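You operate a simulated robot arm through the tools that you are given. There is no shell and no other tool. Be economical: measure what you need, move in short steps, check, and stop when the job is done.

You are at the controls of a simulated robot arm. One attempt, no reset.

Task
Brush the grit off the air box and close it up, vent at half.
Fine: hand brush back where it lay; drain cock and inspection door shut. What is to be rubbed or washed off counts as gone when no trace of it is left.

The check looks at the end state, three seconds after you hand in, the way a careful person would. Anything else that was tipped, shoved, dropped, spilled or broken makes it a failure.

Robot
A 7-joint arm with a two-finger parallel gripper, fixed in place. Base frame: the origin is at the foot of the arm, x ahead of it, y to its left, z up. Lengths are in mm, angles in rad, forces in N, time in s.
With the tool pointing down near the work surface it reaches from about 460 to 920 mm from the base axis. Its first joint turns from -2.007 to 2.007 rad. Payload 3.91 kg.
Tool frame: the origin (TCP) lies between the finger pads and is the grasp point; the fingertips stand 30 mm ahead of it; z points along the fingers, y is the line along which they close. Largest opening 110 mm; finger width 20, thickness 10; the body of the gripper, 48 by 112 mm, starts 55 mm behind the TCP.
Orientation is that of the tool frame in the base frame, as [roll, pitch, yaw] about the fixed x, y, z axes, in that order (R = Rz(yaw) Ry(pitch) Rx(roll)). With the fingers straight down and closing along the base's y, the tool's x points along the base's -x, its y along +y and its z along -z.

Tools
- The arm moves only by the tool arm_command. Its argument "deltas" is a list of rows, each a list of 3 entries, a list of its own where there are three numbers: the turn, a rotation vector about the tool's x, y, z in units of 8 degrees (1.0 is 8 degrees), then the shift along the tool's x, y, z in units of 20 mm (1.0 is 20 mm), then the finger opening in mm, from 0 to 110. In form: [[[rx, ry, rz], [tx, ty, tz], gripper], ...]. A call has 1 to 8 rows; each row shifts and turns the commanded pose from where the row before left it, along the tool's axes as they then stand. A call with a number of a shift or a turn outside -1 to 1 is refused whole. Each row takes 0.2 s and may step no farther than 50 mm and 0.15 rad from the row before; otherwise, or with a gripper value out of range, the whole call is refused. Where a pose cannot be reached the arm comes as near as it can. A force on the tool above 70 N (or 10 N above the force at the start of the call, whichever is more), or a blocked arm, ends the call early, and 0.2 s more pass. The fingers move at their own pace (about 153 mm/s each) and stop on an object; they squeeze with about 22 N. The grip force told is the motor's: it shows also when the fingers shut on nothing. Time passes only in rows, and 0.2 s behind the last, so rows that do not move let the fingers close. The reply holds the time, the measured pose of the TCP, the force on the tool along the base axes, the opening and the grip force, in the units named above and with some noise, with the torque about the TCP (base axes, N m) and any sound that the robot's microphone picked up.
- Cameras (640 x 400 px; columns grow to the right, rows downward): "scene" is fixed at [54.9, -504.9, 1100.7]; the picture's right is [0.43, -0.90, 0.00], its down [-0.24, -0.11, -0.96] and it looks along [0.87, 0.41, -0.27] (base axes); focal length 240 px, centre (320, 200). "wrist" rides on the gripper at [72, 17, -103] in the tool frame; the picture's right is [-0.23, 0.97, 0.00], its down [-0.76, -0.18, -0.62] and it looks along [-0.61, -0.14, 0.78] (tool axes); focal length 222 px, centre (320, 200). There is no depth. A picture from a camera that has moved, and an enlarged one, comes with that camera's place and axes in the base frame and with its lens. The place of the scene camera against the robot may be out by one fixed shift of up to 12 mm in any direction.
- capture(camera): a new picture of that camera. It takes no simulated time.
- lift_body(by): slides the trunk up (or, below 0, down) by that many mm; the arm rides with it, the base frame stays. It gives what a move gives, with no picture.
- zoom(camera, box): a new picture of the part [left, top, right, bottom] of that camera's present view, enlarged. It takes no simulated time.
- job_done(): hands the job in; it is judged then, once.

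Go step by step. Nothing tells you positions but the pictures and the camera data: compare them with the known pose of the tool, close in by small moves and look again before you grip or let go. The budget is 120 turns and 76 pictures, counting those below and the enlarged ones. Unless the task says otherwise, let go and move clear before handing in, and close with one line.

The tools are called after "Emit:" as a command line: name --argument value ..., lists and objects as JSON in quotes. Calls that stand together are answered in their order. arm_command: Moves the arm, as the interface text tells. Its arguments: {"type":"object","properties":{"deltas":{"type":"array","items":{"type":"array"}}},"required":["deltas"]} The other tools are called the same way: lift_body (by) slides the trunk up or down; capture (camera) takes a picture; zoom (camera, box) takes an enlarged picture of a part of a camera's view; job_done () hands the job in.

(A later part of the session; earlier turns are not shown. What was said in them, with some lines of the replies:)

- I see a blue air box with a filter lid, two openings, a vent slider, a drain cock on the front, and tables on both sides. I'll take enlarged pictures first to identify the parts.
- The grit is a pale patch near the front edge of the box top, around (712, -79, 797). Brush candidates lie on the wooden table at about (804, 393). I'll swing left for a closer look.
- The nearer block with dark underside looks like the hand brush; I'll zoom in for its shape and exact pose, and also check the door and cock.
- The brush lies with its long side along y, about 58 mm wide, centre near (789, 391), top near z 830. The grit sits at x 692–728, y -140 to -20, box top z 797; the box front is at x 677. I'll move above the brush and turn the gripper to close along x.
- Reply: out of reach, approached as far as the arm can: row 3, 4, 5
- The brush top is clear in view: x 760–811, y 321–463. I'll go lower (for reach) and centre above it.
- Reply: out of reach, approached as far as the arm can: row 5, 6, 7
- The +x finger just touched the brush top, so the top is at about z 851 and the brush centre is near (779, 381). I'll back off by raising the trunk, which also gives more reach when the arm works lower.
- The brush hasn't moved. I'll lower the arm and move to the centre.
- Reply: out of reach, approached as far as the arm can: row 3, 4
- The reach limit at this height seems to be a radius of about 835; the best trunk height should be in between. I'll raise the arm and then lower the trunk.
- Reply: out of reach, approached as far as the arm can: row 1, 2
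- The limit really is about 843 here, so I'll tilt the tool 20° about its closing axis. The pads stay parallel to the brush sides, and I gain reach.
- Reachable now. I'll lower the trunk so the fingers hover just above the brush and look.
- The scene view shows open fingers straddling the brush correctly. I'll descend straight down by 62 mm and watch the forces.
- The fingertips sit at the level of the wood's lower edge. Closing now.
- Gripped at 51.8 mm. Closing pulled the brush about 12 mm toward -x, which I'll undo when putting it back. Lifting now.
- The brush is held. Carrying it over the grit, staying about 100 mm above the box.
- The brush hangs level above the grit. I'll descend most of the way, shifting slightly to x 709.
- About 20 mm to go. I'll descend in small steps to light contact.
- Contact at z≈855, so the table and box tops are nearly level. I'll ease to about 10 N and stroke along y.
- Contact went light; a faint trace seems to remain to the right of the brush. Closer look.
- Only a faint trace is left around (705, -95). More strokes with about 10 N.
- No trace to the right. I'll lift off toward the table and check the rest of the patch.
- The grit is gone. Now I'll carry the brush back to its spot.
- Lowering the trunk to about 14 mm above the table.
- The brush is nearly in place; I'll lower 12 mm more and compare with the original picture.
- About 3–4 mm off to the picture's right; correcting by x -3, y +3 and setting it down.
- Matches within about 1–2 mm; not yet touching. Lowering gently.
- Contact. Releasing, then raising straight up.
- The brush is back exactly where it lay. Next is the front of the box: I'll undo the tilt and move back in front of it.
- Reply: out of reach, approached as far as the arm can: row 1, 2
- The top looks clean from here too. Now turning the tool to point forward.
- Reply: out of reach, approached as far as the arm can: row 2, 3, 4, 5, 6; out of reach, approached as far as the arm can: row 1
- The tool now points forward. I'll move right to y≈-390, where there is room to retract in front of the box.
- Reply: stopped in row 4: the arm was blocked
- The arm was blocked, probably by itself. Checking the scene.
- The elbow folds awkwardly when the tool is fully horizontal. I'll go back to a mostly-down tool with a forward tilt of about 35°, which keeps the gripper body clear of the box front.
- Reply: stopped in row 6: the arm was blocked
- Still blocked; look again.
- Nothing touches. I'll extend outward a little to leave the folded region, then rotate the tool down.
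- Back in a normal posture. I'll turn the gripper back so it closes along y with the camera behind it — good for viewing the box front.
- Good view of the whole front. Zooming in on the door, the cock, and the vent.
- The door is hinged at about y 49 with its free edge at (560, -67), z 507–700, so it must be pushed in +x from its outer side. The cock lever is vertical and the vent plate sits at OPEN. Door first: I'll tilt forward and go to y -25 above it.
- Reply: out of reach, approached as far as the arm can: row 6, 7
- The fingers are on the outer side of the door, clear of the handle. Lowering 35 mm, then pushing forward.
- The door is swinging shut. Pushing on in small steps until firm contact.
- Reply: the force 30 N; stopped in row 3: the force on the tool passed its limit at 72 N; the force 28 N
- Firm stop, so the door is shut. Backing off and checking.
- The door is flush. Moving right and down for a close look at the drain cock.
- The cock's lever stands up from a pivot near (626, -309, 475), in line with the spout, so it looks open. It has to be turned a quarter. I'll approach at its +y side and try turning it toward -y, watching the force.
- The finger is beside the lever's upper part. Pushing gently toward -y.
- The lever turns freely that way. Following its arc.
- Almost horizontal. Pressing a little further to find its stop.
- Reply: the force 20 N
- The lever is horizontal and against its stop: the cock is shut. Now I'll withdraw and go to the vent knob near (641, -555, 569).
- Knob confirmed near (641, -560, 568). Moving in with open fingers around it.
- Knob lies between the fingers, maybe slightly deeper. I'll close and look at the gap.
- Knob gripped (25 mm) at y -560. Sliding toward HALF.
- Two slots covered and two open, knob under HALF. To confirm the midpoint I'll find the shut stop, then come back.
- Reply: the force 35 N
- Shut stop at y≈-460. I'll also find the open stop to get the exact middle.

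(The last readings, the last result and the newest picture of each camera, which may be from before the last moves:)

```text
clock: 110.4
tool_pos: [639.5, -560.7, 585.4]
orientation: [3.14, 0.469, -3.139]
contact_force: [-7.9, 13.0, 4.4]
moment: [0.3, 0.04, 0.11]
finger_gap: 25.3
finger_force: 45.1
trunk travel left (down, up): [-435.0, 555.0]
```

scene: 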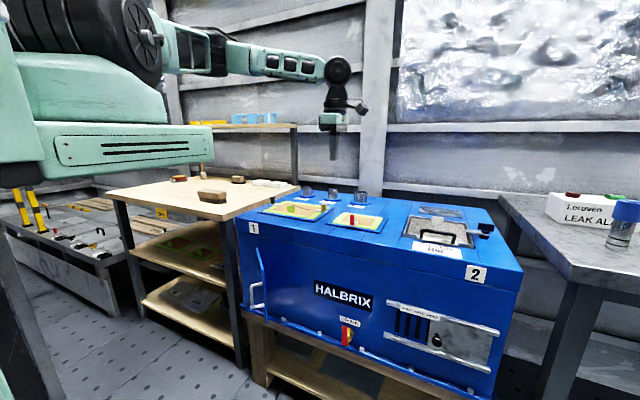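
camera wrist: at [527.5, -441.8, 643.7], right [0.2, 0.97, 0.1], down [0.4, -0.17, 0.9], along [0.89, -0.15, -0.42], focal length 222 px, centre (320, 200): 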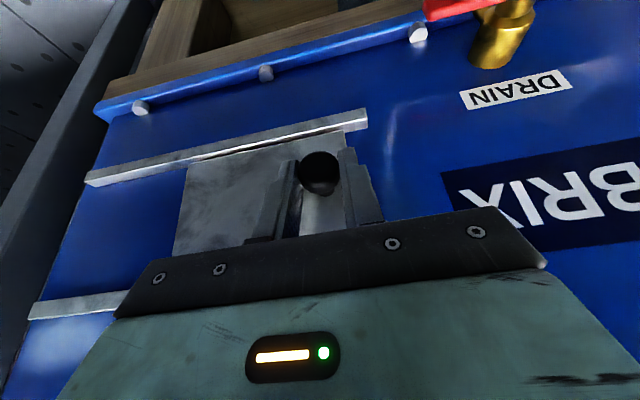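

Open stop at y≈-560, so the middle is y≈-510. Sliding there.

Emit:
arm_command --deltas '[[[0, 0, 0], [0, 0.5, 0], 10], [[0, 0, 0], [0, 0.5, 0], 10], [[0, 0, 0], [0, 0.5, 0], 10], [[0, 0, 0], [0, 0.5, 0], 10], [[0, 0, 0], [0, 0.5, 0], 10], [[0, 0, 0], [0, 0.05, 0], 10], [[0, 0, 0], [0, 0, 0], 10]]'

Emit:
capture --camera "wrist"

```text
clock: 112.0
tool_pos: [637.8, -510.9, 585.3]
orientation: [-3.139, 0.468, -3.138]
contact_force: [-0.8, -1.7, -2.2]
moment: [-0.07, 0.01, -0.03]
finger_gap: 25.5
finger_force: 45.4
trunk travel left (down, up): [-435.0, 555.0]
```

```text
12 pictures are left
camera wrist: at [527.5, -493.9, 643.7], right [0.2, 0.97, 0.1], down [0.4, -0.18, 0.9], along [0.89, -0.14, -0.42], focal length 222 px, centre (320, 200)
```

wrist: 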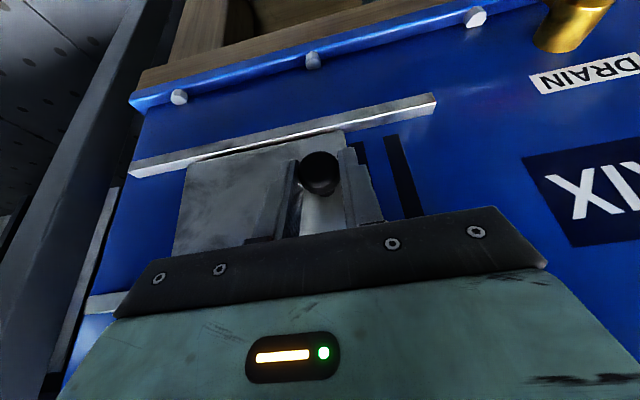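

Two slots remain open. Releasing the knob evenly and backing straight off.

Emit:
arm_command --deltas '[[[0, 0, 0], [0, 0, 0], 50], [[0, 0, 0], [0, 0, 0], 60], [[0, 0, 0], [0, 0, 0], 60], [[0, 0, 0], [0.88, 0, -0.45], 60], [[0, 0, 0], [0.88, 0, -0.45], 60], [[0, 0, 0], [0.88, 0, -0.45], 60], [[0, 0, 0], [0.88, 0, -0.45], 60]]'

Emit:
arm_command --deltas '[[[0, 0, 0], [0, 1, 0], 40], [[0, 0, 0], [0, 1, 0], 20], [[0, 0, 0], [0, 1, 0], 0], [[0, 0, 0], [0, 1, 0], 0], [[0, 0, 0], [0, 1, 0], 0], [[0, 0, 0], [0, 1, 0], 0], [[0, 0, 0], [0, 1, 0], 0], [[0, 0, 0], [0, 1, 0], 0]]'

Emit:
lift_body --by 430

Emit:
capture --camera "scene"

Emit:
zoom --camera "scene" --box '[370, 280, 530, 380]'

Emit:
capture --camera "wrist"

```text
clock: 113.6
tool_pos: [558.9, -510.0, 584.5]
orientation: [-3.14, 0.468, -3.137]
contact_force: [-0.4, -0.3, -0.1]
moment: [0.0, 0.0, 0.02]
finger_gap: 59.9
finger_force: 0.2
trunk travel left (down, up): [-435.0, 555.0]
```

```text
clock: 115.4
tool_pos: [558.5, -351.4, 585.8]
orientation: [-3.14, 0.468, -3.14]
contact_force: [-0.3, -0.4, 0.0]
moment: [0.0, 0.01, 0.04]
finger_gap: 0.1
finger_force: 22.4
trunk travel left (down, up): [-435.0, 555.0]
```

```text
refused: 430 is not a number from -400 to 400
```

```text
11 pictures are left
```

scene: 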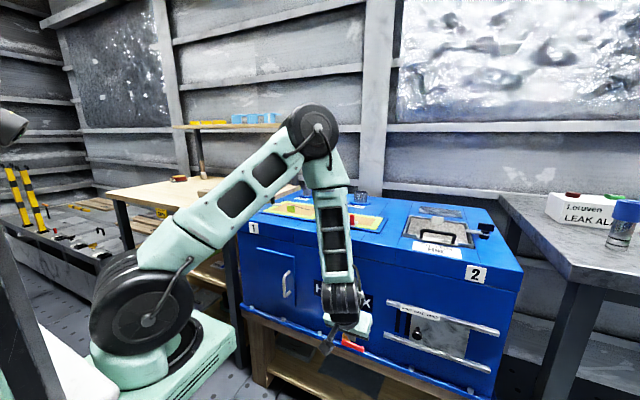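

```text
4.00 times, centred on (450, 330) of scene
camera zoom: at [54.9, -504.9, 1100.7], right [0.43, -0.9, 0.0], down [-0.24, -0.11, -0.96], along [0.87, 0.41, -0.27], focal length 959 px, centre (-200, -320)
```

zoom: 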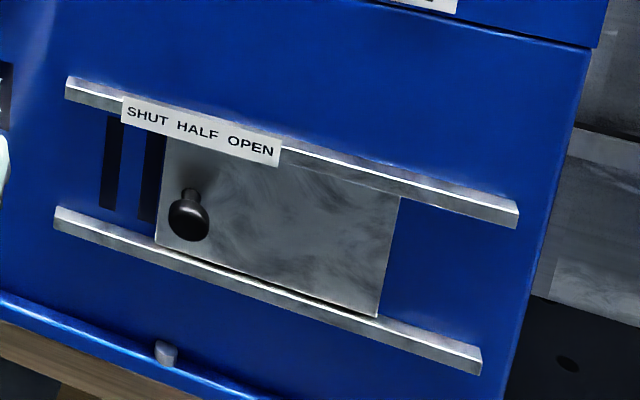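

```text
9 pictures are left
camera wrist: at [447.7, -334.1, 643.7], right [0.2, 0.97, 0.1], down [0.4, -0.18, 0.9], along [0.89, -0.14, -0.42], focal length 222 px, centre (320, 200)
```

wrist: 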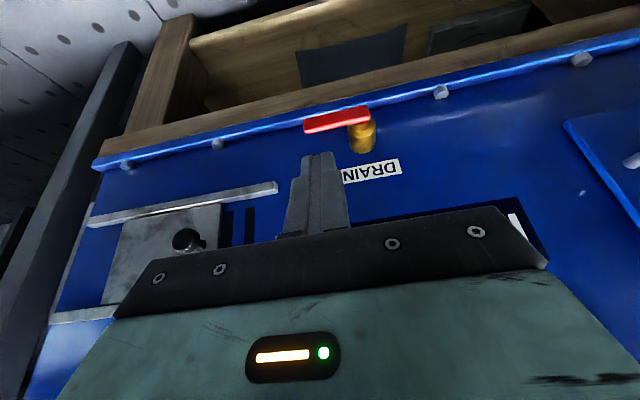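

Vent at half, lever horizontal, door shut. I'll raise the arm clear and check the box top and the brush once more.

Emit:
lift_body --by 400

Emit:
capture --camera "wrist"

Emit:
capture --camera "scene"

Emit:
zoom --camera "scene" --box '[235, 185, 395, 285]'

```text
clock: 119.2
tool_pos: [558.6, -351.3, 984.5]
orientation: [-3.14, 0.469, -3.138]
contact_force: [0.0, 0.6, -0.2]
moment: [-0.01, -0.04, 0.0]
finger_gap: 0.1
finger_force: 22.4
trunk travel left (down, up): [-835.0, 155.0]
```

```text
8 pictures are left
camera wrist: at [447.9, -334.2, 1043.7], right [0.2, 0.97, 0.1], down [0.4, -0.18, 0.9], along [0.89, -0.14, -0.42], focal length 222 px, centre (320, 200)
```

wrist: 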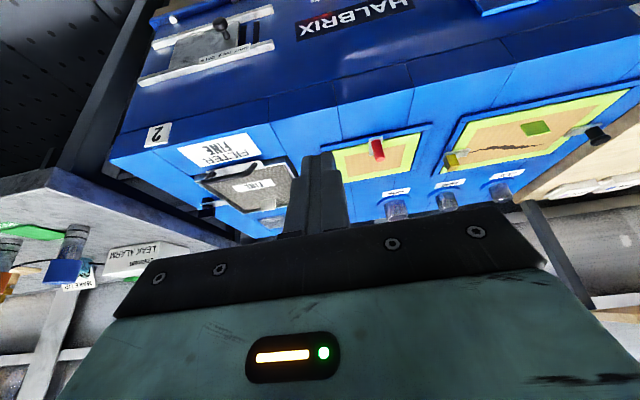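

```text
7 pictures are left
```

scene: 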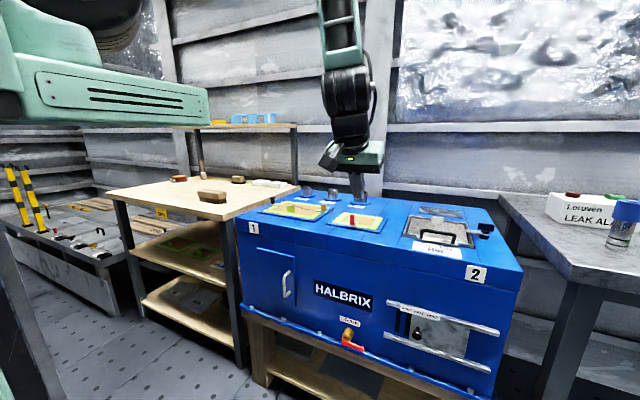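

```text
4.00 times, centred on (315, 235) of scene
camera zoom: at [54.9, -504.9, 1100.7], right [0.43, -0.9, 0.0], down [-0.24, -0.11, -0.96], along [0.87, 0.41, -0.27], focal length 959 px, centre (340, 60)
```

zoom: 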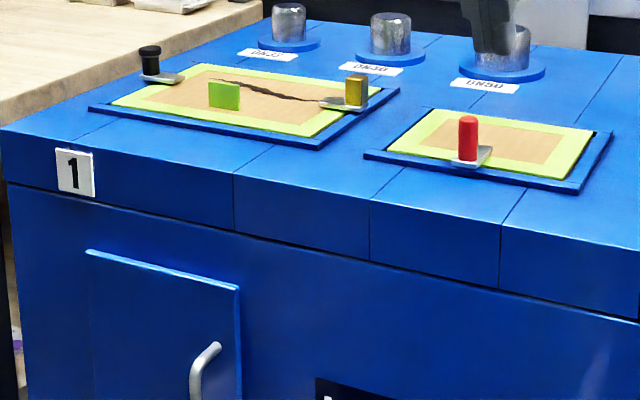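

Emit:
zoom --camera "scene" --box '[235, 235, 315, 315]'

Emit:
zoom --camera "wrist" --box '[400, 50, 600, 175]'

```text
5.00 times, centred on (275, 275) of scene
camera zoom: at [54.9, -504.9, 1100.7], right [0.43, -0.9, 0.0], down [-0.24, -0.11, -0.96], along [0.87, 0.41, -0.27], focal length 1199 px, centre (545, -175)
```

zoom: 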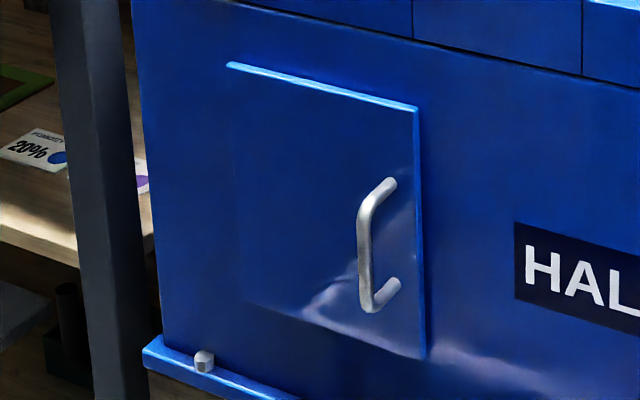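

```text
3.20 times, centred on (500, 112) of wrist
camera zoom: at [447.9, -334.2, 1043.7], right [0.2, 0.97, 0.1], down [0.4, -0.18, 0.9], along [0.89, -0.14, -0.42], focal length 711 px, centre (-256, 480)
```

zoom: 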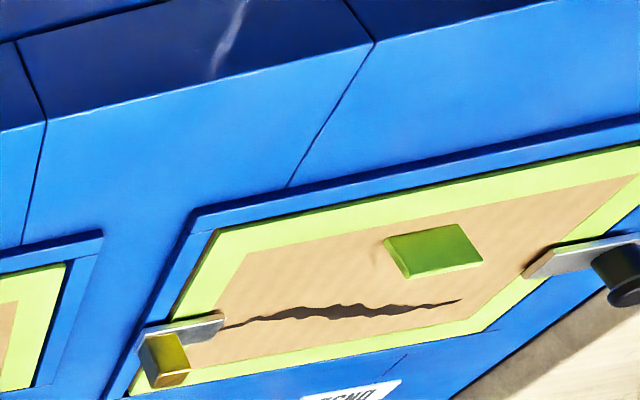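

The box top is clean, the door is flush, the cock is shut, the vent is at half, the brush is back in place and the arm is clear. Handing in.

Emit:
job_done

```text
The job is handed in.
```

I brushed the grit off the air box top with no trace left in the pictures, and handed the job in. The hand brush is back within a couple of mm of where it lay, the inspection door and drain cock are pushed to their stops, and the vent sits midway between its open and shut stops.
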